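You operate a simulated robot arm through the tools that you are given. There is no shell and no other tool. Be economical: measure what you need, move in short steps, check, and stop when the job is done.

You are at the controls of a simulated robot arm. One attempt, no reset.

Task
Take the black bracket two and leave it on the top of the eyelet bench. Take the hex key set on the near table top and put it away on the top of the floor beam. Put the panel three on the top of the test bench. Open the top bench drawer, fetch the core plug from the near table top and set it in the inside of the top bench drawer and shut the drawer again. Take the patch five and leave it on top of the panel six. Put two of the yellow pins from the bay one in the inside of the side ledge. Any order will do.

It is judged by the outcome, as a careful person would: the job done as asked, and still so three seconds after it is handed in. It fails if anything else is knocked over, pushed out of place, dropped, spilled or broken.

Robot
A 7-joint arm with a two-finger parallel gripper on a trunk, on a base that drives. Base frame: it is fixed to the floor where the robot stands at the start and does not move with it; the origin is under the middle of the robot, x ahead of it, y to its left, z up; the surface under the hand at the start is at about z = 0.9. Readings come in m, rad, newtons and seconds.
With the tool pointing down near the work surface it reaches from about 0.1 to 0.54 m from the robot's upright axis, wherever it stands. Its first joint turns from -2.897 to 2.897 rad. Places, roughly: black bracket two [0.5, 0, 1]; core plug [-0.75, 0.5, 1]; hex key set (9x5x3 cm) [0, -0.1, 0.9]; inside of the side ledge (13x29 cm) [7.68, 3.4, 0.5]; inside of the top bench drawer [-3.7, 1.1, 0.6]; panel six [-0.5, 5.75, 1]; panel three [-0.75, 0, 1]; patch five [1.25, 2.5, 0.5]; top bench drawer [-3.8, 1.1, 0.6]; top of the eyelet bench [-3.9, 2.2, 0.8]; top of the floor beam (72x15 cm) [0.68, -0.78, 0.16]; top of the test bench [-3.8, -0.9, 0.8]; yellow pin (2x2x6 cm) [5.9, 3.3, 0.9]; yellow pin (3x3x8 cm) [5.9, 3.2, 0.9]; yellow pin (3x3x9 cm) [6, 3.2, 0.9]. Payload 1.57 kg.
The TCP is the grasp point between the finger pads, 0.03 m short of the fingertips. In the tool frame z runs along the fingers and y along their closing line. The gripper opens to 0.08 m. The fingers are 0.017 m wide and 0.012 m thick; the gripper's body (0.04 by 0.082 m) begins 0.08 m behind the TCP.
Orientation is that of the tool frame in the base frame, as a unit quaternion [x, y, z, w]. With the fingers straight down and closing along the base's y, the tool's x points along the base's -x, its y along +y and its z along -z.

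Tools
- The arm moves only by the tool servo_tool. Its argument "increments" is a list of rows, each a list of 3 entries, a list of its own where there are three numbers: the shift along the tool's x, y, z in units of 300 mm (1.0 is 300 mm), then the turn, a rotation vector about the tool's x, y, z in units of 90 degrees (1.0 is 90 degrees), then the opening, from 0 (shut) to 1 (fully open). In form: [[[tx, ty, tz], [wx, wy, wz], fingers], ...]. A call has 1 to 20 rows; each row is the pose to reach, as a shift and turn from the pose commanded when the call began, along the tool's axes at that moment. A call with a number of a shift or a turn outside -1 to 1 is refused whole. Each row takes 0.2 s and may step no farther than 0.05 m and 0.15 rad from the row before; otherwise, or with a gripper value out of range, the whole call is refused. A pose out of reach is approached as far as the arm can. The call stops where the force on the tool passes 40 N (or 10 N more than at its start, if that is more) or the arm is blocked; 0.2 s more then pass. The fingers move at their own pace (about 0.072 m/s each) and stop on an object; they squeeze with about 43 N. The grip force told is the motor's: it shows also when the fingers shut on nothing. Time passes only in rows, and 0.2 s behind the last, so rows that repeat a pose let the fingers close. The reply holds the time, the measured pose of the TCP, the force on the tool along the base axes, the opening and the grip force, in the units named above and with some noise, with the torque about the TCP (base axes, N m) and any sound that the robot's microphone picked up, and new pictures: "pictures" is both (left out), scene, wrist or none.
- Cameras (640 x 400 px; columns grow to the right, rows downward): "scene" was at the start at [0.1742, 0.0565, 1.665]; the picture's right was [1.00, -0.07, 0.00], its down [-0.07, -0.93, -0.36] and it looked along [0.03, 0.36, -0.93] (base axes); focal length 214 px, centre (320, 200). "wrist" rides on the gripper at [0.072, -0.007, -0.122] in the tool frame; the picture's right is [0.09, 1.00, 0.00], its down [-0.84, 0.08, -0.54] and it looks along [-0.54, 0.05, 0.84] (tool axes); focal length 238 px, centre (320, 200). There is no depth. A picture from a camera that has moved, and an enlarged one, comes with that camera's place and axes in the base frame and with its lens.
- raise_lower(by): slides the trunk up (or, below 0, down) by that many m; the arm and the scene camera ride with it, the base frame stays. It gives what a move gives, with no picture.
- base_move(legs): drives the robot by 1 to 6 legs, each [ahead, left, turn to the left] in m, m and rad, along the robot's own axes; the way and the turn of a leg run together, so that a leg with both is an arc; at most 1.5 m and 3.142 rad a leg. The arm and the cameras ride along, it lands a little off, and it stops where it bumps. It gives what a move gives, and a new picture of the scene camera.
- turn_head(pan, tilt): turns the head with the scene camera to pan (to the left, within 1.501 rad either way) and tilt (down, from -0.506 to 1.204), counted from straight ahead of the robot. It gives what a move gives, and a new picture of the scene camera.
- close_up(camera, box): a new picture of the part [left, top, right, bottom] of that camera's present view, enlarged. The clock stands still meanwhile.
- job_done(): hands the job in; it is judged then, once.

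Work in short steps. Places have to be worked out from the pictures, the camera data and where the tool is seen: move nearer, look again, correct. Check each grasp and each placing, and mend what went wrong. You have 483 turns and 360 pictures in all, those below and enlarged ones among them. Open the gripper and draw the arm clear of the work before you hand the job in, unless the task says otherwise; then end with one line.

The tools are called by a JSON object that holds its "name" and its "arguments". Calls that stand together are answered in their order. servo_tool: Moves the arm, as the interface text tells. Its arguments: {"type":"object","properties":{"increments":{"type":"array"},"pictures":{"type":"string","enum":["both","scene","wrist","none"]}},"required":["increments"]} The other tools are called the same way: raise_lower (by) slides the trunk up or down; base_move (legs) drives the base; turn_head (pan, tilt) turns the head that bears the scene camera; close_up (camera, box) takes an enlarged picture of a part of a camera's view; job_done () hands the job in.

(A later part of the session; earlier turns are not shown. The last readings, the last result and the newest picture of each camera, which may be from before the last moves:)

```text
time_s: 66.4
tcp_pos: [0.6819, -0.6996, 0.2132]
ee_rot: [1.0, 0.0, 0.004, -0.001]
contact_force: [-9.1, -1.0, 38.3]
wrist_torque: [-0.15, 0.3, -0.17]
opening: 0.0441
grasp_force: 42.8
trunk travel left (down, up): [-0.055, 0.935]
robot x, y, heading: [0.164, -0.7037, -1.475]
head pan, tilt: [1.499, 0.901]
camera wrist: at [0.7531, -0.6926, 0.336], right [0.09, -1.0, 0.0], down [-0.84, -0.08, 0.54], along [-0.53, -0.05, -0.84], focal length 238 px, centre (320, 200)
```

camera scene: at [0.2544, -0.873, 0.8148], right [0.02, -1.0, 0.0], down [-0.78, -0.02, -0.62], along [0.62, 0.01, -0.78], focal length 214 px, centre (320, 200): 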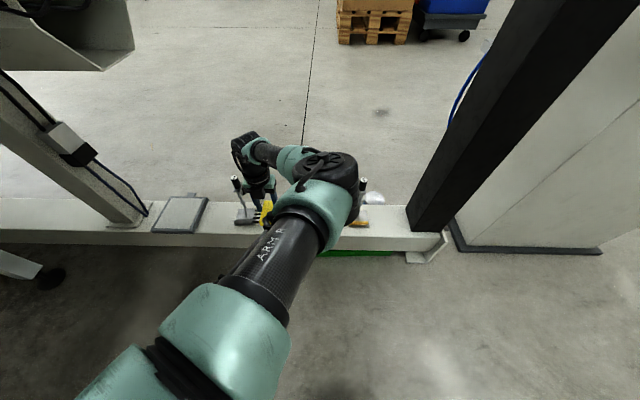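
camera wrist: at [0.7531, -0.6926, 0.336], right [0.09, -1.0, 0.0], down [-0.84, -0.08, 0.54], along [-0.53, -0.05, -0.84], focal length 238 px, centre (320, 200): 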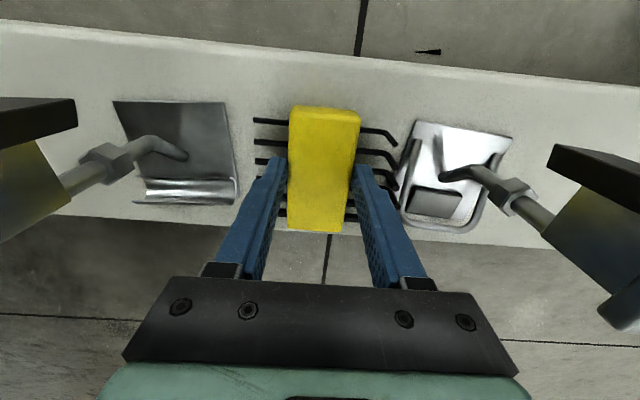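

Contact at z=0.213: the block rests on the beam. Ease up a hair and open.

{"name": "servo_tool", "arguments": {"increments": [[[0, 0, -0.007], [0, 0, 0], 0], [[0, 0, -0.007], [0, 0, 0], 0.7], [[0, 0, -0.007], [0, 0, 0], 0.8], [[0, 0, -0.007], [0, 0, 0], 0.8]], "pictures": "none"}}

{"name": "servo_tool", "arguments": {"increments": [[[0, 0, -0.1], [0, 0, 0], 0.8], [[0, 0, -0.2], [0, 0, 0], 0.8], [[0, 0, -0.3], [0, 0, 0], 0.8], [[0, 0, -0.4], [0, 0, 0], 0.8]], "pictures": "wrist"}}

```text
time_s: 67.4
tcp_pos: [0.681, -0.6991, 0.2102]
ee_rot: [1.0, -0.001, 0.0, 0.0]
contact_force: [-0.4, 0.4, -0.1]
wrist_torque: [-0.03, -0.03, -0.02]
opening: 0.064
grasp_force: 0.0
trunk travel left (down, up): [-0.055, 0.935]
robot x, y, heading: [0.1644, -0.707, -1.476]
head pan, tilt: [1.499, 0.901]
```

```text
time_s: 68.4
tcp_pos: [0.6808, -0.6998, 0.332]
ee_rot: [1.0, 0.001, 0.0, 0.0]
contact_force: [0.4, 0.1, 0.4]
wrist_torque: [-0.01, 0.0, -0.02]
opening: 0.0641
grasp_force: 0.0
trunk travel left (down, up): [-0.055, 0.935]
robot x, y, heading: [0.1617, -0.7088, -1.475]
head pan, tilt: [1.499, 0.901]
camera wrist: at [0.7521, -0.6936, 0.4543], right [0.09, -1.0, 0.0], down [-0.84, -0.08, 0.54], along [-0.54, -0.05, -0.84], focal length 238 px, centre (320, 200)
```

wrist: 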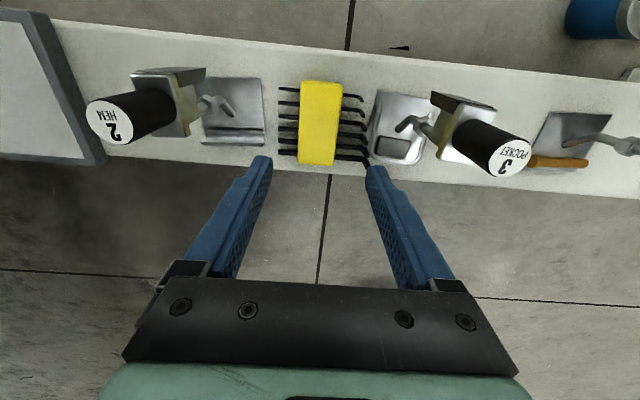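

Hex keys placed well. Retract the arm and raise the trunk.

{"name": "servo_tool", "arguments": {"increments": [[[0, 0, -0.15], [0, 0, 0], 0.8], [[0, 0, -0.3], [0, 0, 0], 0.9], [[-0.15, 0, -0.3], [0, 0, 0], 1], [[-0.3, 0, -0.3], [0, 0, 0], 1], [[-0.45, 0, -0.3], [0, 0, 0], 1], [[-0.6, 0, -0.3], [0, 0, 0], 1]], "pictures": "none"}}

{"name": "raise_lower", "arguments": {"by": 0.4}}

{"name": "raise_lower", "arguments": {"by": 0.4}}

{"name": "raise_lower", "arguments": {"by": 0.1}}

```text
time_s: 69.8
tcp_pos: [0.4984, -0.699, 0.422]
ee_rot: [1.0, -0.002, 0.0, 0.0]
contact_force: [0.1, -0.3, -0.7]
wrist_torque: [-0.04, -0.01, 0.02]
opening: 0.0797
grasp_force: 0.0
trunk travel left (down, up): [-0.055, 0.935]
robot x, y, heading: [0.165, -0.7079, -1.481]
head pan, tilt: [1.499, 0.901]
```

```text
time_s: 73.7
tcp_pos: [0.4983, -0.6979, 0.8203]
ee_rot: [1.0, 0.001, 0.0, 0.001]
contact_force: [-0.3, 0.6, -0.7]
wrist_torque: [-0.05, 0.0, 0.02]
opening: 0.0799
grasp_force: 0.1
trunk travel left (down, up): [-0.455, 0.535]
robot x, y, heading: [0.1621, -0.7055, -1.477]
head pan, tilt: [1.499, 0.901]
```

```text
time_s: 75.8
tcp_pos: [0.4904, -0.6999, 1.031]
ee_rot: [1.0, 0.0, -0.015, 0.004]
contact_force: [0.3, 0.1, -5.7]
wrist_torque: [-0.12, 0.53, 0.05]
opening: 0.0801
grasp_force: 0.1
trunk travel left (down, up): [-0.669, 0.321]
robot x, y, heading: [0.1619, -0.7062, -1.476]
head pan, tilt: [1.499, 0.901]
stopped: the force on the tool passed its limit at 66 N (the readings are from after the stop); the commanded pose is now the measured one
```

```text
time_s: 76.2
tcp_pos: [0.483, -0.7018, 1.0349]
ee_rot: [1.0, 0.001, -0.026, 0.005]
contact_force: [1.1, 0.7, -3.5]
wrist_torque: [-0.12, 0.45, 0.07]
opening: 0.0803
grasp_force: 0.1
trunk travel left (down, up): [-0.678, 0.312]
robot x, y, heading: [0.1611, -0.7053, -1.478]
head pan, tilt: [1.499, 0.901]
stopped: the force on the tool passed its limit at 56 N (the readings are from after the stop); the commanded pose is now the measured one
```

The hand bumped something on the way up. Look.

{"name": "servo_tool", "arguments": {"increments": [[[0, 0, 0.05], [0, 0, 0], 1]], "pictures": "both"}}

```text
time_s: 76.6
tcp_pos: [0.4845, -0.7015, 1.0186]
ee_rot: [1.0, 0.0, -0.025, 0.005]
contact_force: [-0.4, -0.2, 0.5]
wrist_torque: [0.0, -0.03, -0.01]
opening: 0.0802
grasp_force: 0.0
trunk travel left (down, up): [-0.678, 0.312]
robot x, y, heading: [0.1651, -0.7079, -1.48]
head pan, tilt: [1.499, 0.901]
camera scene: at [0.2545, -0.8729, 1.4378], right [0.02, -1.0, 0.0], down [-0.78, -0.02, -0.62], along [0.62, 0.01, -0.78], focal length 214 px, centre (320, 200)
camera wrist: at [0.5621, -0.6931, 1.138], right [0.09, -1.0, 0.01], down [-0.81, -0.07, 0.58], along [-0.58, -0.06, -0.81], focal length 238 px, centre (320, 200)
```

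scene: 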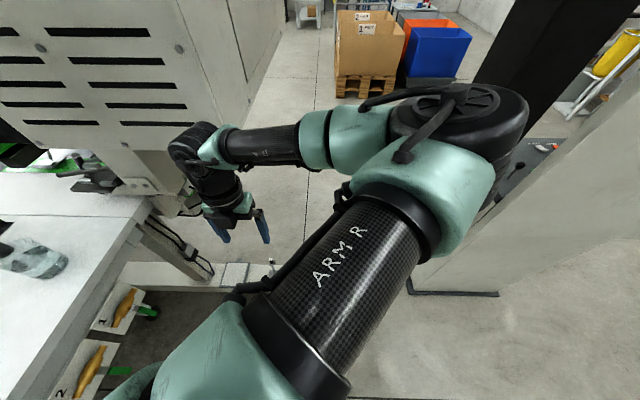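
wrist: 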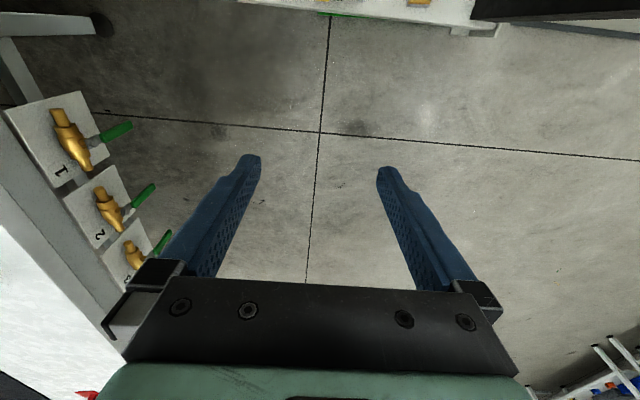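

The wrist touched the underside of the machine box corner. Back the base away in -x, then raise.

{"name": "base_move", "arguments": {"legs": [[0.1, -0.3, 0]]}}

{"name": "raise_lower", "arguments": {"by": 0.25}}

```text
time_s: 78.7
tcp_pos: [0.1931, -0.8325, 1.0204]
ee_rot: [1.0, -0.002, -0.025, 0.006]
contact_force: [-0.7, -0.4, 0.0]
wrist_torque: [0.01, -0.03, 0.01]
opening: 0.0802
grasp_force: 0.1
trunk travel left (down, up): [-0.678, 0.312]
robot x, y, heading: [-0.1284, -0.8376, -1.476]
head pan, tilt: [1.499, 0.901]
camera scene: at [-0.0366, -1.0039, 1.4377], right [0.02, -1.0, 0.0], down [-0.78, -0.02, -0.62], along [0.62, 0.01, -0.78], focal length 214 px, centre (320, 200)
```

scene: 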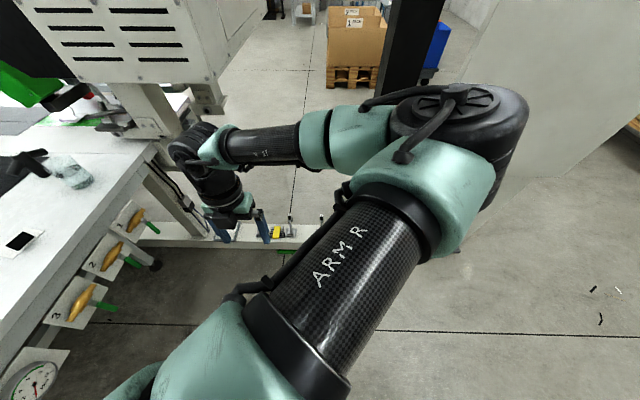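

```text
time_s: 81.3
tcp_pos: [0.1938, -0.832, 1.2698]
ee_rot: [1.0, 0.0, -0.026, 0.005]
contact_force: [0.0, 0.2, -0.3]
wrist_torque: [0.01, 0.0, -0.02]
opening: 0.0799
grasp_force: 0.0
trunk travel left (down, up): [-0.928, 0.062]
robot x, y, heading: [-0.1312, -0.8392, -1.479]
head pan, tilt: [1.499, 0.901]
```

Bracket two lies beneath the overhanging machine, so I'll approach from the +y side with the elbow toward -x: turn right ~95° here, then drive to about (0.15,0.35).

{"name": "base_move", "arguments": {"legs": [[0, 0, -1.66], [-0.28, -1.19, 0]]}}

{"name": "turn_head", "arguments": {"pan": 1.5, "tilt": 0.95}}

```text
time_s: 91.6
tcp_pos: [0.1296, 0.0495, 1.2682]
ee_rot: [-0.671, 0.741, 0.021, 0.015]
contact_force: [-0.7, -0.1, 0.0]
wrist_torque: [-0.01, 0.0, 0.03]
opening: 0.0798
grasp_force: 0.1
trunk travel left (down, up): [-0.928, 0.062]
robot x, y, heading: [0.158, 0.3725, 3.137]
head pan, tilt: [1.499, 0.901]
camera scene: at [-0.0189, 0.296, 1.6877], right [-1.0, 0.08, 0.0], down [0.06, 0.78, -0.62], along [-0.05, -0.62, -0.78], focal length 214 px, centre (320, 200)
```

scene: 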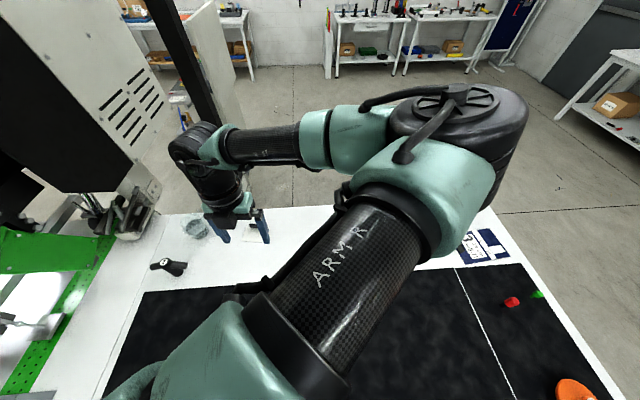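

```text
time_s: 92.2
tcp_pos: [0.1288, 0.0499, 1.2703]
ee_rot: [-0.67, 0.742, 0.021, 0.015]
contact_force: [0.0, 0.9, 0.4]
wrist_torque: [0.01, -0.02, -0.01]
opening: 0.08
grasp_force: 0.0
trunk travel left (down, up): [-0.928, 0.062]
robot x, y, heading: [0.1568, 0.3702, 3.135]
head pan, tilt: [1.499, 0.949]
camera scene: at [-0.0186, 0.2992, 1.6841], right [-1.0, 0.08, 0.0], down [0.06, 0.81, -0.58], along [-0.04, -0.58, -0.81], focal length 214 px, centre (320, 200)
```

scene: 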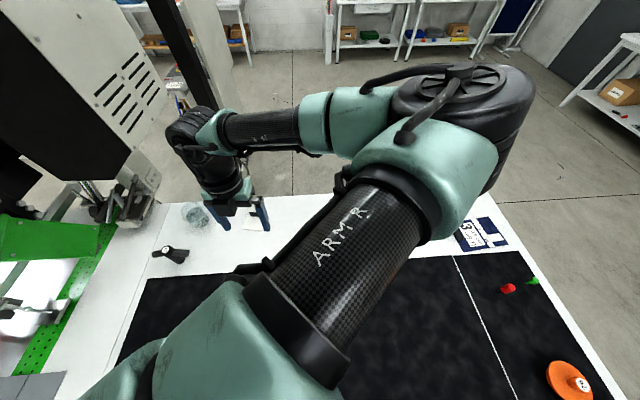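

{"name": "close_up", "arguments": {"camera": "scene", "box": [120, 220, 220, 282]}}

```text
6.40 times, centred on (170, 251) of scene
camera zoom: at [-0.0186, 0.2992, 1.6841], right [-1.0, 0.08, 0.0], down [0.06, 0.81, -0.58], along [-0.04, -0.58, -0.81], focal length 1373 px, centre (1280, -126)
```

zoom: 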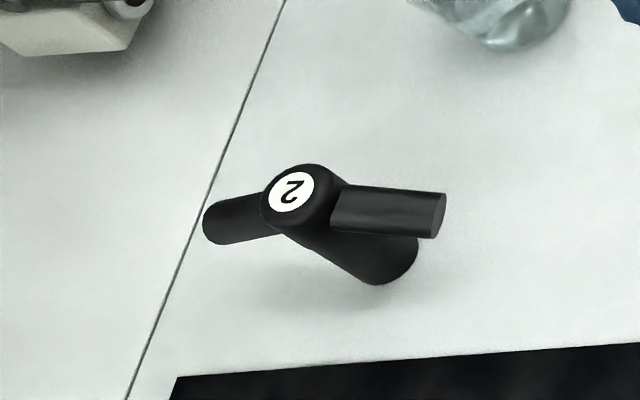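

Bracket post base at about (0.48,-0.026), top z≈1.0, Ø≈4 cm. Nudge the base closer, level the tool, and move the hand toward it.

{"name": "base_move", "arguments": {"legs": [[-0.08, 0.06, 0]]}}

{"name": "servo_tool", "arguments": {"increments": [[[0, -0.12, 0], [0.006, 0.033, 0], 1], [[0, -0.24, 0], [0.006, 0.033, 0], 1], [[0, -0.36, 0], [0.006, 0.033, 0], 1], [[0, -0.48, 0], [0.006, 0.033, 0], 1], [[0, -0.6, 0], [0.006, 0.033, 0], 1], [[0, -0.72, 0], [0.006, 0.033, 0], 1]], "pictures": "wrist"}}

```text
time_s: 93.4
tcp_pos: [0.2106, -0.0107, 1.269]
ee_rot: [-0.672, 0.74, 0.021, 0.015]
contact_force: [0.5, -1.0, -0.2]
wrist_torque: [0.01, -0.01, 0.02]
opening: 0.0801
grasp_force: 0.0
trunk travel left (down, up): [-0.928, 0.062]
robot x, y, heading: [0.2369, 0.3069, 3.143]
head pan, tilt: [1.499, 0.949]
camera scene: at [0.0627, 0.2374, 1.6841], right [-1.0, 0.07, 0.0], down [0.06, 0.81, -0.58], along [-0.04, -0.58, -0.81], focal length 214 px, centre (320, 200)
```

scene: 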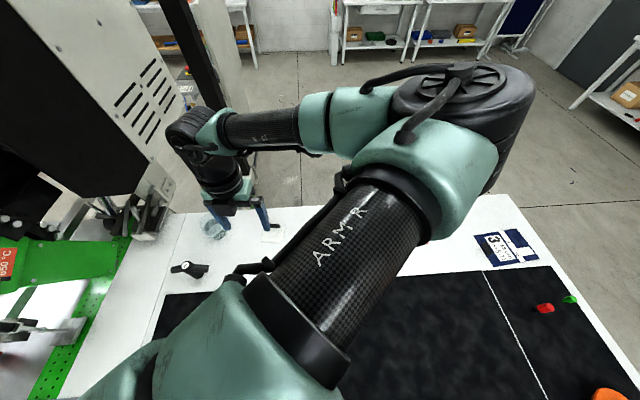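

```text
time_s: 94.8
tcp_pos: [0.4282, -0.0323, 1.2686]
ee_rot: [-0.672, 0.741, 0.001, -0.001]
contact_force: [-0.4, 0.1, 0.1]
wrist_torque: [-0.01, 0.01, -0.02]
opening: 0.0798
grasp_force: 0.0
trunk travel left (down, up): [-0.928, 0.062]
robot x, y, heading: [0.2363, 0.3065, 3.141]
head pan, tilt: [1.499, 0.949]
camera wrist: at [0.4278, -0.1049, 1.3903], right [-1.0, 0.01, 0.0], down [0.01, 0.84, 0.54], along [0.0, 0.54, -0.84], focal length 238 px, centre (320, 200)
```

wrist: 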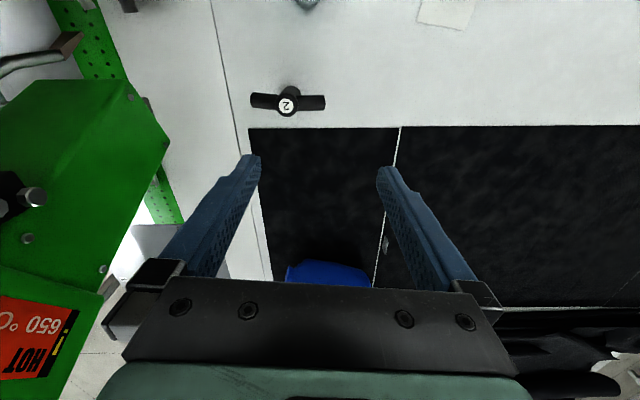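

{"name": "close_up", "arguments": {"camera": "wrist", "box": [230, 70, 350, 145]}}

```text
5.33 times, centred on (290, 108) of wrist
camera zoom: at [0.4278, -0.1049, 1.3903], right [-1.0, 0.01, 0.0], down [0.01, 0.84, 0.54], along [0.0, 0.54, -0.84], focal length 1271 px, centre (480, 693)
```

zoom: 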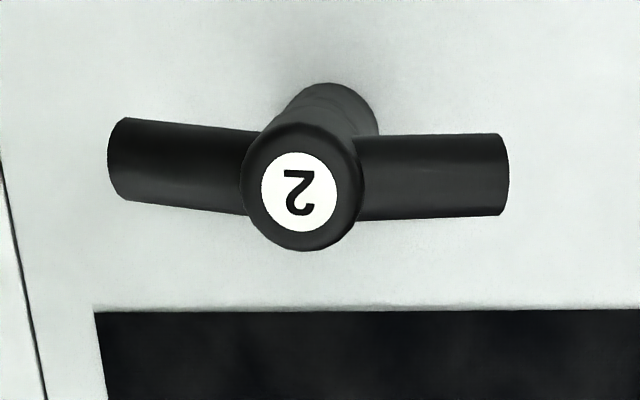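

Post top at (0.478,-0.03), with a crossbar along x. I'll grip the post across y: rotate the tool by +84° while moving above it.

{"name": "servo_tool", "arguments": {"increments": [[[0, -0.02, 0], [0, 0, 0.093], 1], [[0, -0.04, 0], [0, 0, 0.186], 1], [[0, -0.06, 0], [0, 0, 0.28], 1], [[0, -0.08, 0], [0, 0, 0.373], 1], [[0, -0.1, 0], [0, 0, 0.466], 1], [[0, -0.12, 0], [0, 0, 0.56], 1], [[-0.01, -0.14, 0], [0, 0, 0.653], 1], [[-0.016, -0.167, 0], [0, 0, 0.746], 1], [[-0.016, -0.167, 0], [0, 0, 0.84], 1], [[-0.016, -0.167, 0], [0, 0, 0.93], 1]], "pictures": "both"}}

```text
time_s: 97.0
tcp_pos: [0.4802, -0.0324, 1.2686]
ee_rot: [-0.006, 1.0, -0.001, -0.001]
contact_force: [0.5, -0.4, -0.5]
wrist_torque: [-0.02, 0.03, -0.01]
opening: 0.0802
grasp_force: 0.2
trunk travel left (down, up): [-0.928, 0.062]
robot x, y, heading: [0.2403, 0.3041, 3.14]
head pan, tilt: [1.499, 0.949]
camera scene: at [0.0655, 0.2386, 1.6844], right [-1.0, 0.07, 0.0], down [0.06, 0.81, -0.58], along [-0.04, -0.58, -0.81], focal length 214 px, centre (320, 200)
camera wrist: at [0.408, -0.0388, 1.3899], right [-0.1, 0.99, 0.0], down [0.84, 0.09, 0.54], along [0.54, 0.05, -0.84], focal length 238 px, centre (320, 200)
```

scene: 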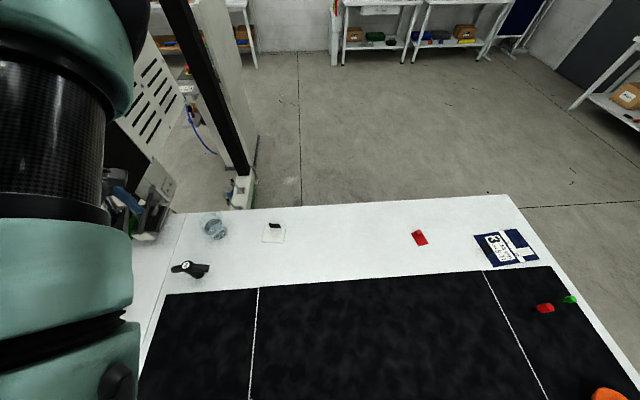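
wrist: 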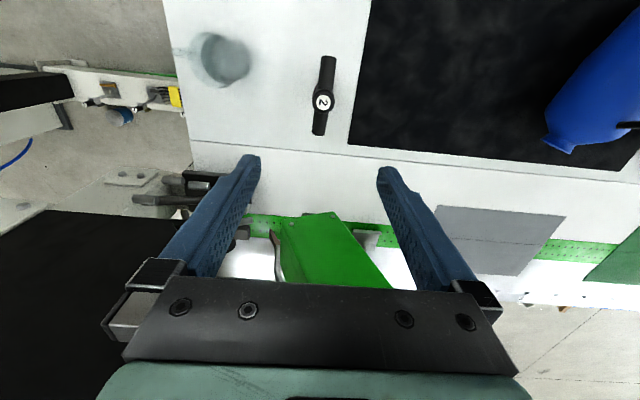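

Centered on the post within 3 mm. Descend to z≈1.06 and check.

{"name": "servo_tool", "arguments": {"increments": [[[0, 0.01, 0.12], [0, 0, 0], 1], [[0, 0.01, 0.26], [0, 0, 0], 1], [[0, 0.01, 0.4], [0, 0, 0], 1], [[0, 0.01, 0.55], [0, 0, 0], 1], [[0, 0.01, 0.7], [0, 0, 0], 1]], "pictures": "wrist"}}

```text
time_s: 98.2
tcp_pos: [0.4781, -0.0294, 1.0523]
ee_rot: [-0.006, 1.0, -0.002, -0.001]
contact_force: [0.2, 0.6, 0.2]
wrist_torque: [0.0, 0.02, 0.01]
opening: 0.0801
grasp_force: 0.1
trunk travel left (down, up): [-0.928, 0.062]
robot x, y, heading: [0.2376, 0.305, 3.14]
head pan, tilt: [1.499, 0.949]
camera wrist: at [0.4061, -0.0365, 1.175], right [-0.1, 0.99, 0.0], down [0.84, 0.09, 0.54], along [0.54, 0.06, -0.84], focal length 238 px, centre (320, 200)
```

wrist: 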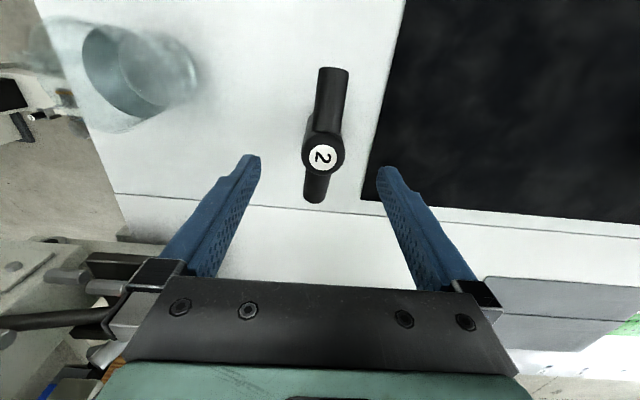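

{"name": "servo_tool", "arguments": {"increments": [[[0, 0.007, 0.1], [0, 0, 0], 1], [[0, 0.007, 0.2], [0, 0, 0], 1], [[0, 0.007, 0.29], [0, 0, 0], 1], [[0, 0.007, 0.29], [0, 0, 0], 0.5], [[0, 0.007, 0.29], [0, 0, 0], 0], [[0, 0.007, 0.29], [0, 0, 0], 0], [[0, 0.007, 0.29], [0, 0, 0], 0]], "pictures": "wrist"}}

```text
time_s: 99.8
tcp_pos: [0.4755, -0.0266, 0.9677]
ee_rot: [-0.007, 1.0, 0.0, 0.0]
contact_force: [0.8, -0.4, -0.8]
wrist_torque: [0.0, 0.08, 0.0]
opening: 0.037
grasp_force: 42.5
trunk travel left (down, up): [-0.928, 0.062]
robot x, y, heading: [0.2374, 0.311, 3.138]
head pan, tilt: [1.499, 0.949]
camera wrist: at [0.4036, -0.0347, 1.0909], right [-0.1, 0.99, 0.0], down [0.84, 0.09, 0.54], along [0.54, 0.06, -0.84], focal length 238 px, centre (320, 200)
```

wrist: 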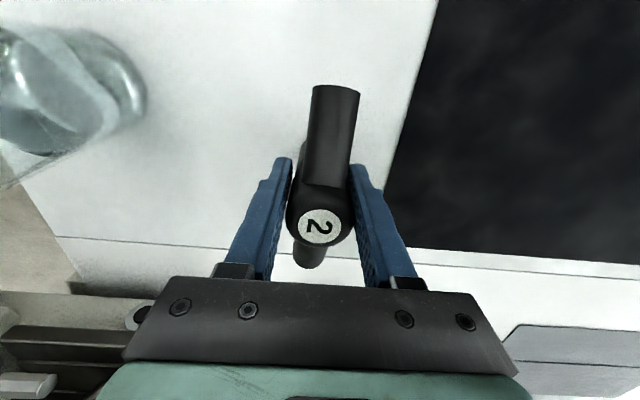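

Gripped (37 mm). Lift straight up.

{"name": "servo_tool", "arguments": {"increments": [[[0, 0, -0.1], [0, 0, 0], 0], [[0, 0, -0.25], [0, 0, 0], 0], [[0, 0, -0.4], [0, 0, 0], 0], [[0, 0, -0.55], [0, 0, 0], 0], [[0, 0, -0.7], [0, 0, 0], 0], [[0, 0, -0.85], [0, 0, 0], 0], [[0.1, 0, -0.95], [0, 0, 0], 0], [[0.25, 0, -0.95], [0, 0, 0], 0], [[0.4, 0, -0.95], [0, 0, 0], 0]], "pictures": "both"}}

```text
time_s: 101.8
tcp_pos: [0.3536, -0.0308, 1.2567]
ee_rot: [-0.006, 1.0, 0.0, -0.001]
contact_force: [-0.2, 0.1, -2.1]
wrist_torque: [-0.02, -0.02, 0.01]
opening: 0.0367
grasp_force: 42.9
trunk travel left (down, up): [-0.928, 0.062]
robot x, y, heading: [0.2393, 0.3116, 3.138]
head pan, tilt: [1.499, 0.949]
camera scene: at [0.0618, 0.2371, 1.6839], right [-1.0, 0.07, 0.0], down [0.06, 0.81, -0.58], along [-0.04, -0.58, -0.81], focal length 214 px, centre (320, 200)
camera wrist: at [0.2816, -0.0389, 1.3785], right [-0.11, 0.99, 0.0], down [0.84, 0.09, 0.54], along [0.54, 0.06, -0.84], focal length 238 px, centre (320, 200)
```

scene: 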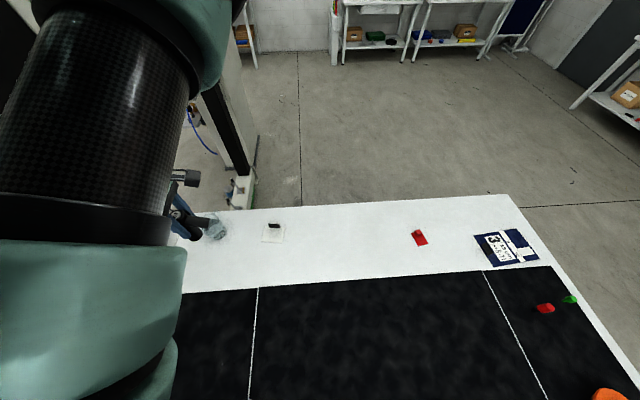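
wrist: 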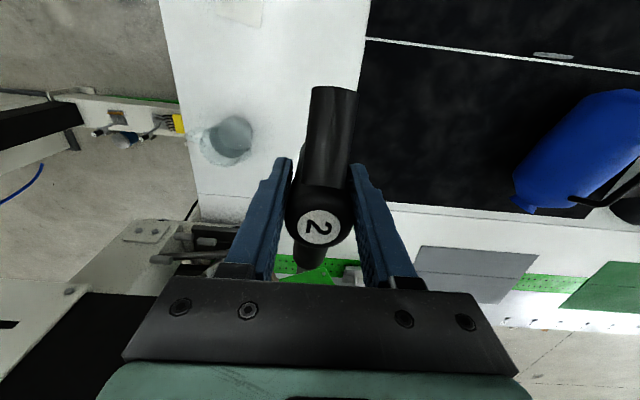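

Bracket held. Drive across the table toward the eyelet bench and look at it.

{"name": "base_move", "arguments": {"legs": [[1.4, -0.7, 0], [1.2, -1.0, 0]]}}

{"name": "turn_head", "arguments": {"pan": 0.0, "tilt": 0.6}}

```text
refused: leg 1 is longer than a leg can be; nothing moved
```

```text
time_s: 103.4
tcp_pos: [0.3541, -0.032, 1.2554]
ee_rot: [-0.005, 1.0, 0.0, -0.001]
contact_force: [-0.2, -0.4, -2.9]
wrist_torque: [-0.02, 0.04, -0.02]
opening: 0.0367
grasp_force: 42.8
trunk travel left (down, up): [-0.928, 0.062]
robot x, y, heading: [0.2418, 0.3114, 3.139]
head pan, tilt: [0.0, 0.6]
camera scene: at [-0.0198, 0.3093, 1.7125], right [0.0, 1.0, 0.0], down [0.57, 0.0, -0.82], along [-0.82, 0.0, -0.57], focal length 214 px, centre (320, 200)
```

scene: 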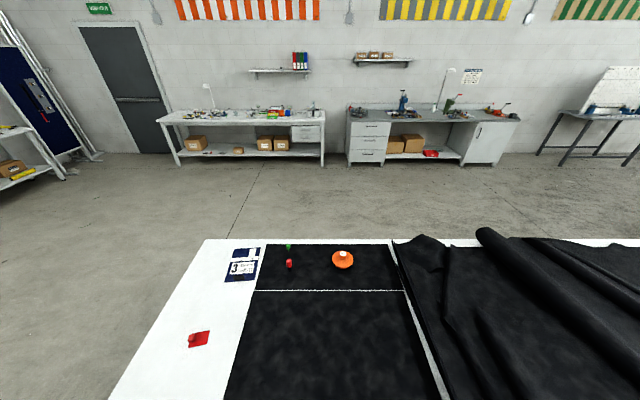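

{"name": "base_move", "arguments": {"legs": [[1.3, -0.7, 0], [1.25, -0.75, 0]]}}

{"name": "turn_head", "arguments": {"pan": -0.2, "tilt": 0.75}}

```text
time_s: 117.4
tcp_pos: [-2.1704, 1.3963, 1.2547]
ee_rot: [-0.029, 1.0, 0.0, 0.0]
contact_force: [-0.1, -0.5, -2.6]
wrist_torque: [0.02, 0.04, 0.03]
opening: 0.0367
grasp_force: 43.1
trunk travel left (down, up): [-0.928, 0.062]
robot x, y, heading: [-2.3026, 1.7356, -3.092]
head pan, tilt: [0.0, 0.6]
camera scene: at [-2.5591, 1.72, 1.7126], right [-0.04, 1.0, 0.0], down [0.56, 0.03, -0.83], along [-0.82, -0.04, -0.56], focal length 214 px, centre (320, 200)
```

scene: 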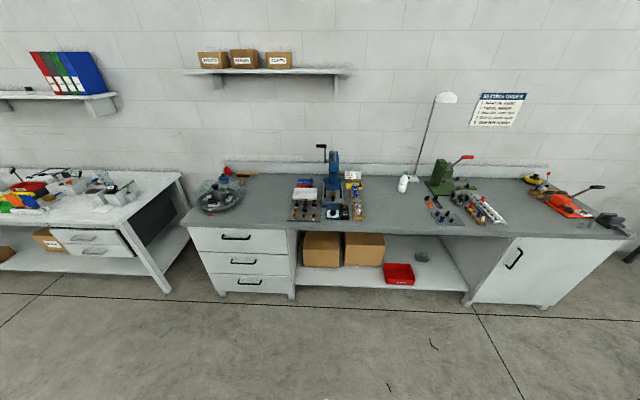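

```text
time_s: 118.2
tcp_pos: [-2.1686, 1.3972, 1.2555]
ee_rot: [-0.03, 1.0, 0.0, -0.001]
contact_force: [0.1, -0.6, -3.3]
wrist_torque: [0.02, -0.01, -0.02]
opening: 0.0365
grasp_force: 43.2
trunk travel left (down, up): [-0.928, 0.062]
robot x, y, heading: [-2.303, 1.733, -3.093]
head pan, tilt: [-0.201, 0.75]
camera scene: at [-2.5531, 1.737, 1.6997], right [0.15, 0.99, 0.0], down [0.67, -0.11, -0.73], along [-0.72, 0.11, -0.68], focal length 214 px, centre (320, 200)
```

scene: 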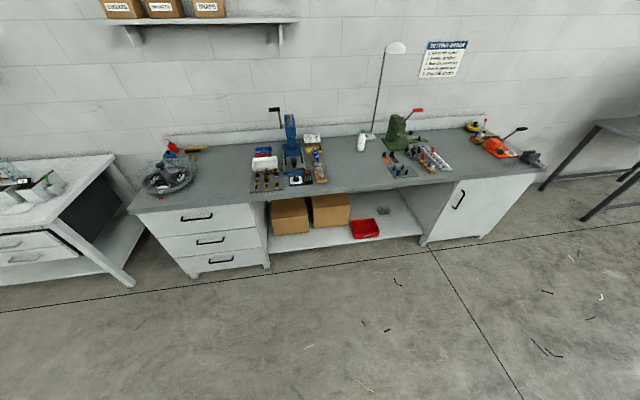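

Free spot on the eyelet bench near (-3.72, 2.22) between the two presses. Turn so the arm side faces the bench and approach.

{"name": "base_move", "arguments": {"legs": [[0, 0, -1.62], [0.55, 0.8, 0]]}}

{"name": "turn_head", "arguments": {"pan": 1.5, "tilt": 0.9}}

```text
time_s: 127.2
tcp_pos: [-3.4076, 2.2251, 1.2556]
ee_rot: [0.719, 0.695, 0.0, 0.0]
contact_force: [0.5, 0.6, -2.2]
wrist_torque: [0.0, 0.01, -0.01]
opening: 0.0362
grasp_force: 43.2
trunk travel left (down, up): [-0.928, 0.062]
robot x, y, heading: [-3.0636, 2.3275, 1.521]
head pan, tilt: [-0.201, 0.75]
camera scene: at [-3.0329, 2.5759, 1.6997], right [0.97, -0.25, 0.0], down [-0.17, -0.66, -0.73], along [0.18, 0.71, -0.68], focal length 214 px, centre (320, 200)
```

scene: 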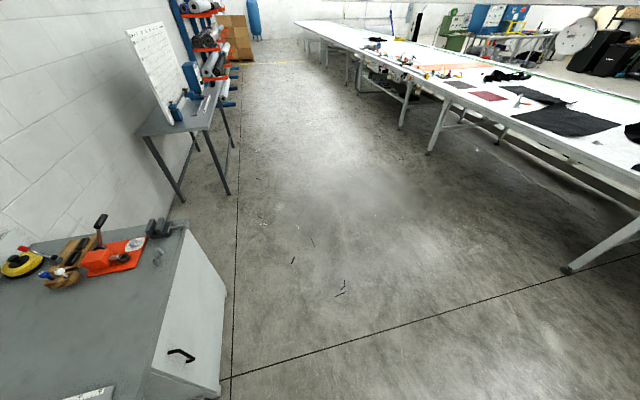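

```text
time_s: 129.0
tcp_pos: [-3.4075, 2.2251, 1.2556]
ee_rot: [0.719, 0.695, 0.0, 0.0]
contact_force: [0.4, 0.2, -3.0]
wrist_torque: [0.02, -0.02, 0.0]
opening: 0.0364
grasp_force: 43.3
trunk travel left (down, up): [-0.928, 0.062]
robot x, y, heading: [-3.0603, 2.3243, 1.523]
head pan, tilt: [1.499, 0.901]
camera scene: at [-3.1287, 2.505, 1.6877], right [0.12, 0.99, 0.0], down [0.78, -0.09, -0.62], along [-0.62, 0.07, -0.78], focal length 214 px, centre (320, 200)
```

scene: 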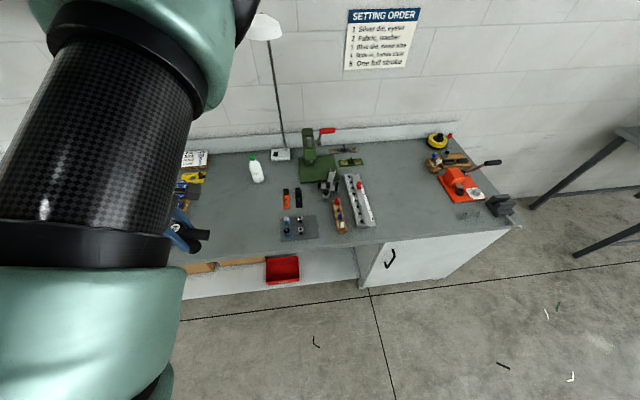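

{"name": "servo_tool", "arguments": {"increments": [[[0, 0, 0], [0, 0, 0], 0]], "pictures": "wrist"}}

```text
time_s: 129.4
tcp_pos: [-3.407, 2.2251, 1.2555]
ee_rot: [0.719, 0.695, 0.001, -0.001]
contact_force: [-0.8, -0.4, -2.5]
wrist_torque: [0.0, 0.01, -0.02]
opening: 0.0366
grasp_force: 43.0
trunk travel left (down, up): [-0.928, 0.062]
robot x, y, heading: [-3.0615, 2.3242, 1.517]
head pan, tilt: [1.499, 0.901]
camera wrist: at [-3.4118, 2.2966, 1.3782], right [1.0, 0.06, 0.0], down [0.05, -0.84, 0.54], along [0.03, -0.54, -0.84], focal length 238 px, centre (320, 200)
```

wrist: 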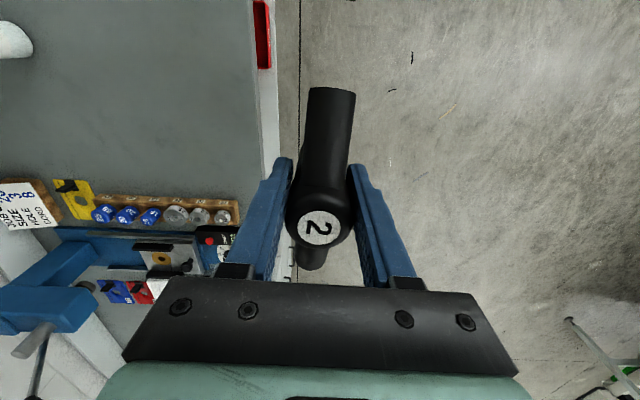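

Free bench area confirmed (front edge x≈-3.53). Drive 0.22 closer, then position the hand at (-3.70,2.15).

{"name": "base_move", "arguments": {"legs": [[0, 0.22, 0]]}}

{"name": "servo_tool", "arguments": {"increments": [[[-0.1, -0.1, 0.1], [0, 0, 0], 0], [[-0.2, -0.2, 0.2], [0, 0, 0], 0], [[-0.23, -0.25, 0.35], [0, 0, 0], 0], [[-0.23, -0.25, 0.5], [0, 0, 0], 0], [[-0.23, -0.25, 0.65], [0, 0, 0], 0], [[-0.23, -0.25, 0.8], [0, 0, 0], 0], [[-0.23, -0.25, 0.95], [0, 0, 0], 0]], "pictures": "both"}}

```text
time_s: 131.1
tcp_pos: [-3.6236, 2.2327, 1.2565]
ee_rot: [0.718, 0.696, 0.001, 0.0]
contact_force: [0.2, -0.2, -1.7]
wrist_torque: [0.04, -0.01, 0.02]
opening: 0.0366
grasp_force: 42.8
trunk travel left (down, up): [-0.928, 0.062]
robot x, y, heading: [-3.278, 2.3384, 1.529]
head pan, tilt: [1.499, 0.901]
camera scene: at [-3.3452, 2.5149, 1.6878], right [0.12, 0.99, 0.0], down [0.78, -0.09, -0.62], along [-0.62, 0.07, -0.78], focal length 214 px, centre (320, 200)
```

scene: 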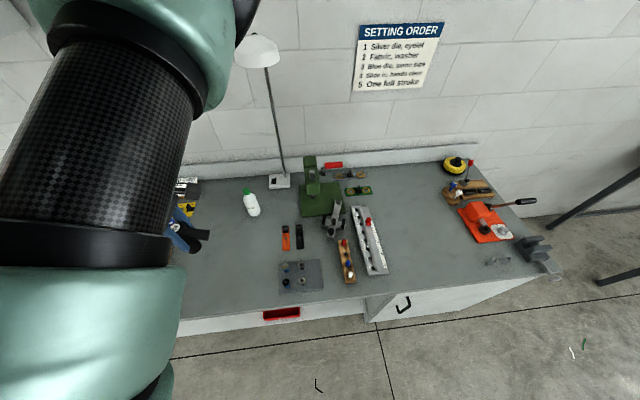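

```text
refused: row 1 steps farther than a row can; nothing moved
```

{"name": "servo_tool", "arguments": {"increments": [[[-0.09, -0.09, 0.08], [0, 0, 0], 0], [[-0.18, -0.18, 0.16], [0, 0, 0], 0], [[-0.23, -0.25, 0.25], [0, 0, 0], 0], [[-0.23, -0.25, 0.4], [0, 0, 0], 0], [[-0.23, -0.25, 0.55], [0, 0, 0], 0], [[-0.23, -0.25, 0.7], [0, 0, 0], 0], [[-0.23, -0.25, 0.85], [0, 0, 0], 0], [[-0.23, -0.25, 1.0], [0, 0, 0], 0]], "pictures": "both"}}

```text
time_s: 132.8
tcp_pos: [-3.6949, 2.1638, 0.964]
ee_rot: [0.718, 0.696, 0.001, 0.0]
contact_force: [1.6, -1.0, -2.7]
wrist_torque: [0.14, 0.12, 0.02]
opening: 0.0361
grasp_force: 42.7
out of reach, approached as far as the arm can: row 8
trunk travel left (down, up): [-0.928, 0.062]
robot x, y, heading: [-3.2755, 2.3385, 1.526]
head pan, tilt: [1.499, 0.901]
camera scene: at [-3.3447, 2.5126, 1.6882], right [0.12, 0.99, 0.0], down [0.78, -0.09, -0.62], along [-0.62, 0.07, -0.78], focal length 214 px, centre (320, 200)
camera wrist: at [-3.7014, 2.2353, 1.0861], right [1.0, 0.06, 0.0], down [0.05, -0.84, 0.54], along [0.04, -0.54, -0.84], focal length 238 px, centre (320, 200)
```

scene: 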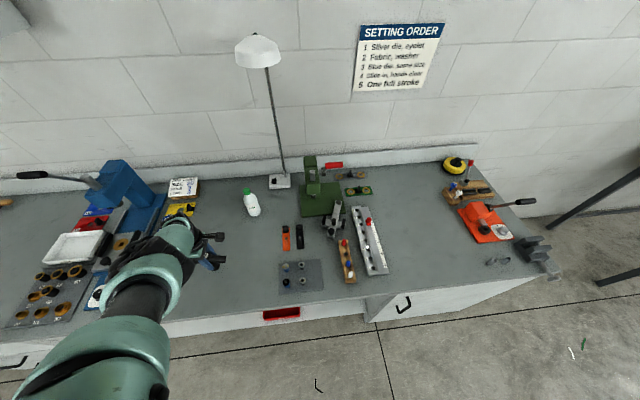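
wrist: 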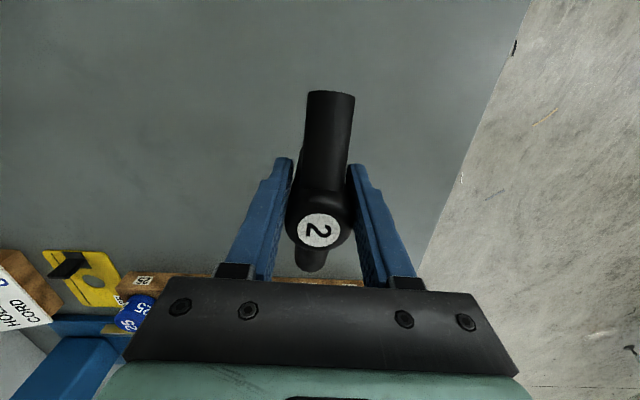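

At the arm's reach limit; lower the trunk 8.5 cm to bring the bracket near the surface.

{"name": "raise_lower", "arguments": {"by": -0.085}}

{"name": "servo_tool", "arguments": {"increments": [[[0, 0, -0.03], [0, 0, 0], 0]], "pictures": "both"}}

```text
time_s: 133.6
tcp_pos: [-3.7032, 2.1634, 0.9151]
ee_rot: [0.719, 0.695, -0.002, -0.001]
contact_force: [1.9, 1.3, 9.1]
wrist_torque: [-0.08, -0.3, 0.07]
opening: 0.0366
grasp_force: 42.7
trunk travel left (down, up): [-0.874, 0.116]
robot x, y, heading: [-3.2787, 2.3372, 1.52]
head pan, tilt: [1.499, 0.901]
stopped: the force on the tool passed its limit at 47 N (the readings are from after the stop); the commanded pose is now the measured one
```

```text
time_s: 134.0
tcp_pos: [-3.7025, 2.1649, 0.9242]
ee_rot: [0.719, 0.695, -0.001, 0.001]
contact_force: [0.3, 0.2, -2.4]
wrist_torque: [0.01, 0.0, 0.01]
opening: 0.0362
grasp_force: 42.8
trunk travel left (down, up): [-0.874, 0.116]
robot x, y, heading: [-3.2792, 2.3353, 1.522]
head pan, tilt: [1.499, 0.901]
camera scene: at [-3.3462, 2.5161, 1.6333], right [0.12, 0.99, 0.0], down [0.78, -0.09, -0.62], along [-0.62, 0.07, -0.78], focal length 214 px, centre (320, 200)
camera wrist: at [-3.7071, 2.2362, 1.0459], right [1.0, 0.06, 0.0], down [0.05, -0.84, 0.54], along [0.03, -0.54, -0.84], focal length 238 px, centre (320, 200)
```

scene: 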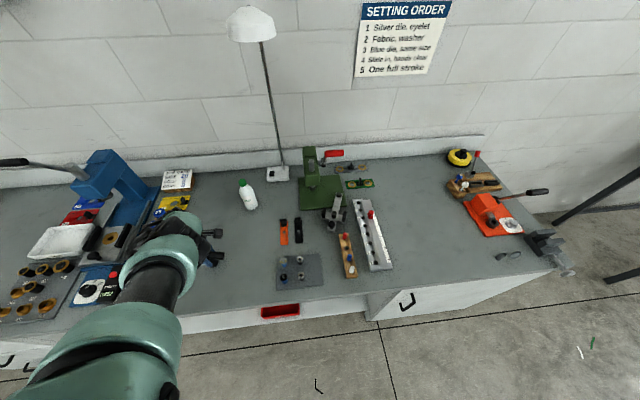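
wrist: 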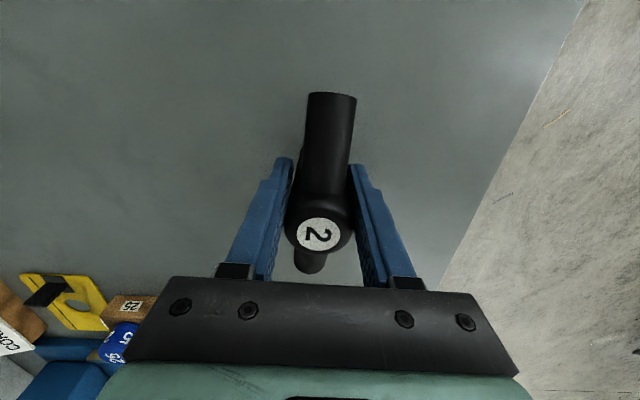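

Contact at TCP z≈0.915 → bench top ≈0.85. Lower until touching, then release.

{"name": "servo_tool", "arguments": {"increments": [[[0, 0, 0.01], [0, 0, 0], 0], [[0, 0, 0.02], [0, 0, 0], 0], [[0, 0, 0.027], [0, 0, 0], 0]], "pictures": "none"}}

```text
time_s: 134.8
tcp_pos: [-3.7027, 2.1627, 0.9152]
ee_rot: [0.719, 0.695, -0.003, -0.001]
contact_force: [-0.4, -0.5, -1.5]
wrist_torque: [-0.02, 0.03, 0.01]
opening: 0.0362
grasp_force: 43.2
trunk travel left (down, up): [-0.874, 0.116]
robot x, y, heading: [-3.2789, 2.3371, 1.526]
head pan, tilt: [1.499, 0.901]
```

{"name": "servo_tool", "arguments": {"increments": [[[0, 0, 0.007], [0, 0, 0], 0], [[0, 0, 0.014], [0, 0, 0], 0], [[0, 0, 0.02], [0, 0, 0], 0]], "pictures": "none"}}

```text
time_s: 135.6
tcp_pos: [-3.7022, 2.1642, 0.9163]
ee_rot: [0.719, 0.695, -0.006, 0.0]
contact_force: [-2.1, -7.3, 35.6]
wrist_torque: [-0.38, -0.47, -0.11]
opening: 0.0364
grasp_force: 42.8
out of reach, approached as far as the arm can: row 2, 3
trunk travel left (down, up): [-0.874, 0.116]
robot x, y, heading: [-3.2786, 2.334, 1.525]
head pan, tilt: [1.499, 0.901]
```

Firm contact with the bench. Ease a bit and open.

{"name": "servo_tool", "arguments": {"increments": [[[0, 0, -0.012], [0, 0, 0], 0], [[0, 0, -0.012], [0, 0, 0], 0.5], [[0, 0, -0.012], [0, 0, 0], 0.9], [[0, 0, -0.012], [0, 0, 0], 1]], "pictures": "wrist"}}

```text
time_s: 136.6
tcp_pos: [-3.7021, 2.1664, 0.9148]
ee_rot: [0.719, 0.695, -0.001, 0.0]
contact_force: [-0.3, -0.3, 0.2]
wrist_torque: [-0.03, -0.03, 0.01]
opening: 0.0799
grasp_force: 0.1
trunk travel left (down, up): [-0.874, 0.116]
robot x, y, heading: [-3.2759, 2.335, 1.528]
head pan, tilt: [1.499, 0.901]
camera wrist: at [-3.7048, 2.2389, 1.036], right [1.0, 0.06, 0.0], down [0.05, -0.84, 0.54], along [0.03, -0.54, -0.84], focal length 238 px, centre (320, 200)
```

wrist: 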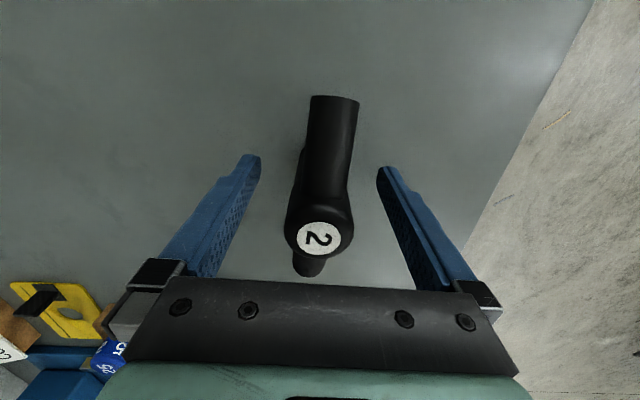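

Stands free. Lift straight up and check.

{"name": "servo_tool", "arguments": {"increments": [[[0, 0, -0.15], [0, 0, 0], 1], [[0, 0, -0.3], [0, 0, 0], 1], [[0, 0, -0.45], [0, 0, 0], 1], [[0, 0, -0.6], [0, 0, 0], 1], [[0, 0, -0.75], [0, 0, 0], 1], [[0, 0, -0.9], [0, 0, 0], 1]], "pictures": "wrist"}}

{"name": "raise_lower", "arguments": {"by": 0.08}}

```text
time_s: 138.0
tcp_pos: [-3.7827, 2.096, 1.1505]
ee_rot: [0.719, 0.695, 0.0, 0.0]
contact_force: [0.5, 0.4, -0.8]
wrist_torque: [-0.03, 0.02, 0.01]
opening: 0.0801
grasp_force: 0.1
out of reach, approached as far as the arm can: row 1, 2, 3, 4, 5, 6
trunk travel left (down, up): [-0.874, 0.116]
robot x, y, heading: [-3.2798, 2.3331, 1.526]
head pan, tilt: [1.499, 0.901]
camera wrist: at [-3.7868, 2.1681, 1.2725], right [1.0, 0.06, 0.0], down [0.05, -0.84, 0.54], along [0.03, -0.54, -0.84], focal length 238 px, centre (320, 200)
```

wrist: 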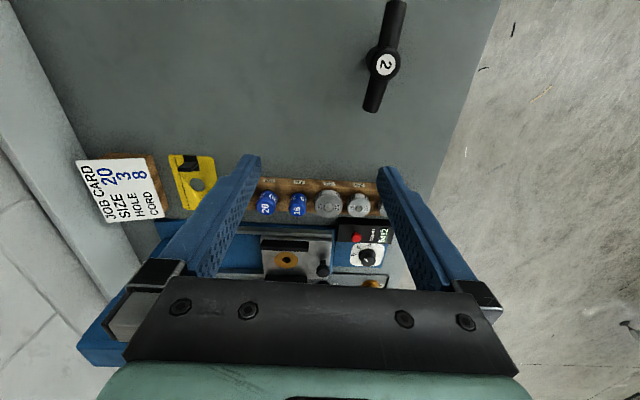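

```text
time_s: 139.2
tcp_pos: [-3.7833, 2.0973, 1.2295]
ee_rot: [0.718, 0.696, 0.0, -0.001]
contact_force: [-0.2, -0.7, -0.3]
wrist_torque: [0.02, -0.01, 0.01]
opening: 0.08
grasp_force: 0.0
trunk travel left (down, up): [-0.954, 0.036]
robot x, y, heading: [-3.2816, 2.3382, 1.531]
head pan, tilt: [1.499, 0.901]
```

Bracket is standing. Now back away and go look at the top drawer handle (~y 1.14, z 0.75).

{"name": "base_move", "arguments": {"legs": [[0, -0.65, 0], [-1.05, 0, 0]]}}

{"name": "turn_head", "arguments": {"pan": 1.5, "tilt": 0.7}}

```text
time_s: 147.9
tcp_pos: [-3.1839, 1.0156, 1.2305]
ee_rot: [0.72, 0.694, -0.001, 0.0]
contact_force: [0.4, -0.5, 1.1]
wrist_torque: [0.04, 0.0, -0.04]
opening: 0.0799
grasp_force: 0.1
trunk travel left (down, up): [-0.954, 0.036]
robot x, y, heading: [-2.6806, 1.2533, 1.523]
head pan, tilt: [1.499, 0.901]
camera scene: at [-2.7446, 1.4329, 1.7136], right [0.12, 0.99, 0.0], down [0.78, -0.09, -0.62], along [-0.62, 0.07, -0.78], focal length 214 px, centre (320, 200)
```

scene: 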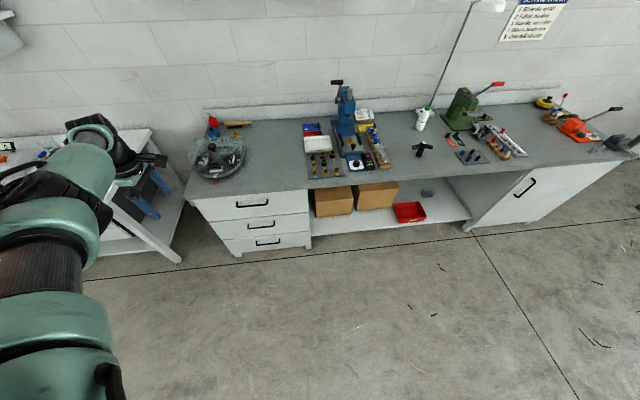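

```text
time_s: 148.6
tcp_pos: [-3.1832, 1.0149, 1.2298]
ee_rot: [0.72, 0.694, -0.001, -0.001]
contact_force: [-0.4, 0.8, -0.7]
wrist_torque: [-0.01, 0.05, -0.02]
opening: 0.08
grasp_force: 0.1
trunk travel left (down, up): [-0.954, 0.036]
robot x, y, heading: [-2.6777, 1.2537, 1.525]
head pan, tilt: [1.499, 0.7]
camera scene: at [-2.7539, 1.4334, 1.7298], right [0.12, 0.99, 0.0], down [0.64, -0.08, -0.76], along [-0.76, 0.09, -0.64], focal length 214 px, centre (320, 200)
```

scene: 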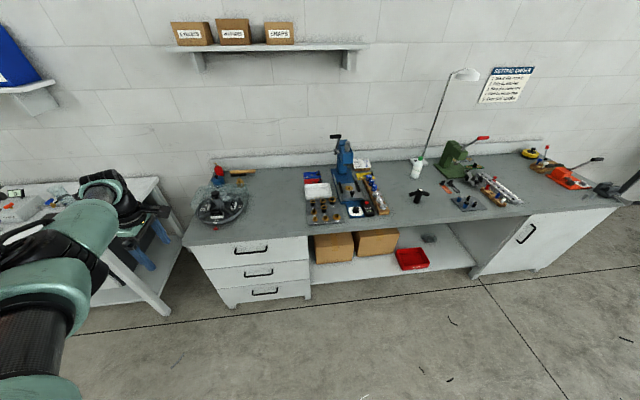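

{"name": "close_up", "arguments": {"camera": "scene", "box": [180, 215, 320, 310]}}

```text
4.21 times, centred on (250, 262) of scene
camera zoom: at [-2.7539, 1.4334, 1.7298], right [0.12, 0.99, 0.0], down [0.64, -0.08, -0.76], along [-0.76, 0.09, -0.64], focal length 903 px, centre (615, -63)
```

zoom: 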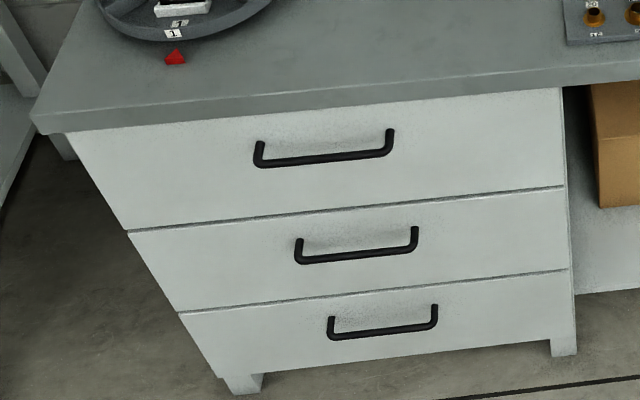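

Top drawer handle bar: centre about (-3.52,1.14,0.75). Lower the trunk, then pitch the gripper horizontal toward the drawers.

{"name": "raise_lower", "arguments": {"by": -0.4}}

{"name": "servo_tool", "arguments": {"increments": [[[0.04, 0, 0], [0.09, 0, 0], 1], [[0.08, 0, 0], [0.18, 0, 0], 1], [[0.12, 0, 0], [0.27, 0, 0], 1], [[0.16, 0, 0], [0.36, 0, 0], 1], [[0.2, 0, 0], [0.45, 0, 0], 1], [[0.24, 0, 0], [0.54, 0, 0], 1], [[0.28, 0, 0], [0.63, 0, 0], 1], [[0.32, 0, 0], [0.72, 0, 0], 1], [[0.36, 0, 0], [0.81, 0, 0], 1], [[0.4, 0, 0], [0.9, 0, 0], 1], [[0.41, 0, 0], [0.99, 0, 0], 1], [[0.41, 0, 0], [1.0, 0, 0], 1]], "pictures": "both"}}

```text
time_s: 152.4
tcp_pos: [-3.1838, 1.0151, 0.8313]
ee_rot: [0.72, 0.694, 0.0, -0.001]
contact_force: [0.6, 0.9, 0.4]
wrist_torque: [-0.01, 0.01, 0.01]
opening: 0.0801
grasp_force: 0.1
trunk travel left (down, up): [-0.554, 0.436]
robot x, y, heading: [-2.6785, 1.2536, 1.523]
head pan, tilt: [1.499, 0.7]
```

```text
time_s: 155.0
tcp_pos: [-3.2424, 1.1061, 0.8927]
ee_rot: [0.636, 0.633, -0.304, -0.32]
contact_force: [0.3, -0.6, -0.1]
wrist_torque: [0.0, -0.02, -0.03]
opening: 0.0802
grasp_force: 0.1
out of reach, approached as far as the arm can: row 1, 2, 3, 4, 5, 6, 7, 8, 9, 10, 11, 12
trunk travel left (down, up): [-0.554, 0.436]
robot x, y, heading: [-2.6758, 1.2534, 1.519]
head pan, tilt: [1.499, 0.7]
camera scene: at [-2.754, 1.4337, 1.3298], right [0.12, 0.99, 0.0], down [0.64, -0.08, -0.76], along [-0.76, 0.09, -0.64], focal length 214 px, centre (320, 200)
camera wrist: at [-3.1487, 1.1758, 0.9748], right [0.61, 0.1, -0.79], down [0.47, -0.85, 0.26], along [-0.64, -0.52, -0.56], focal length 238 px, centre (320, 200)
```

scene: 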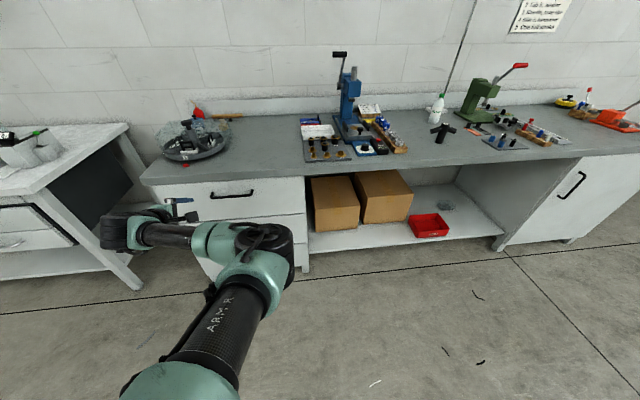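
wrist: 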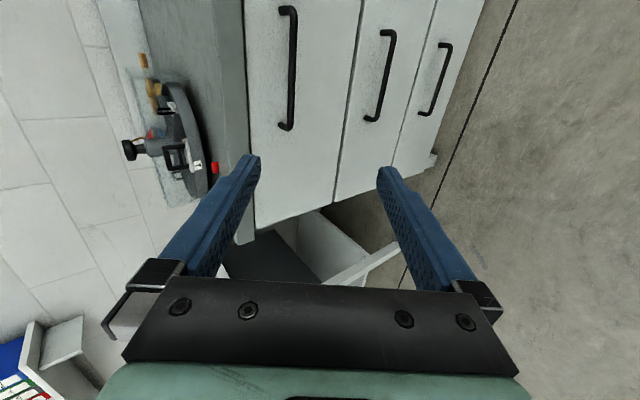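

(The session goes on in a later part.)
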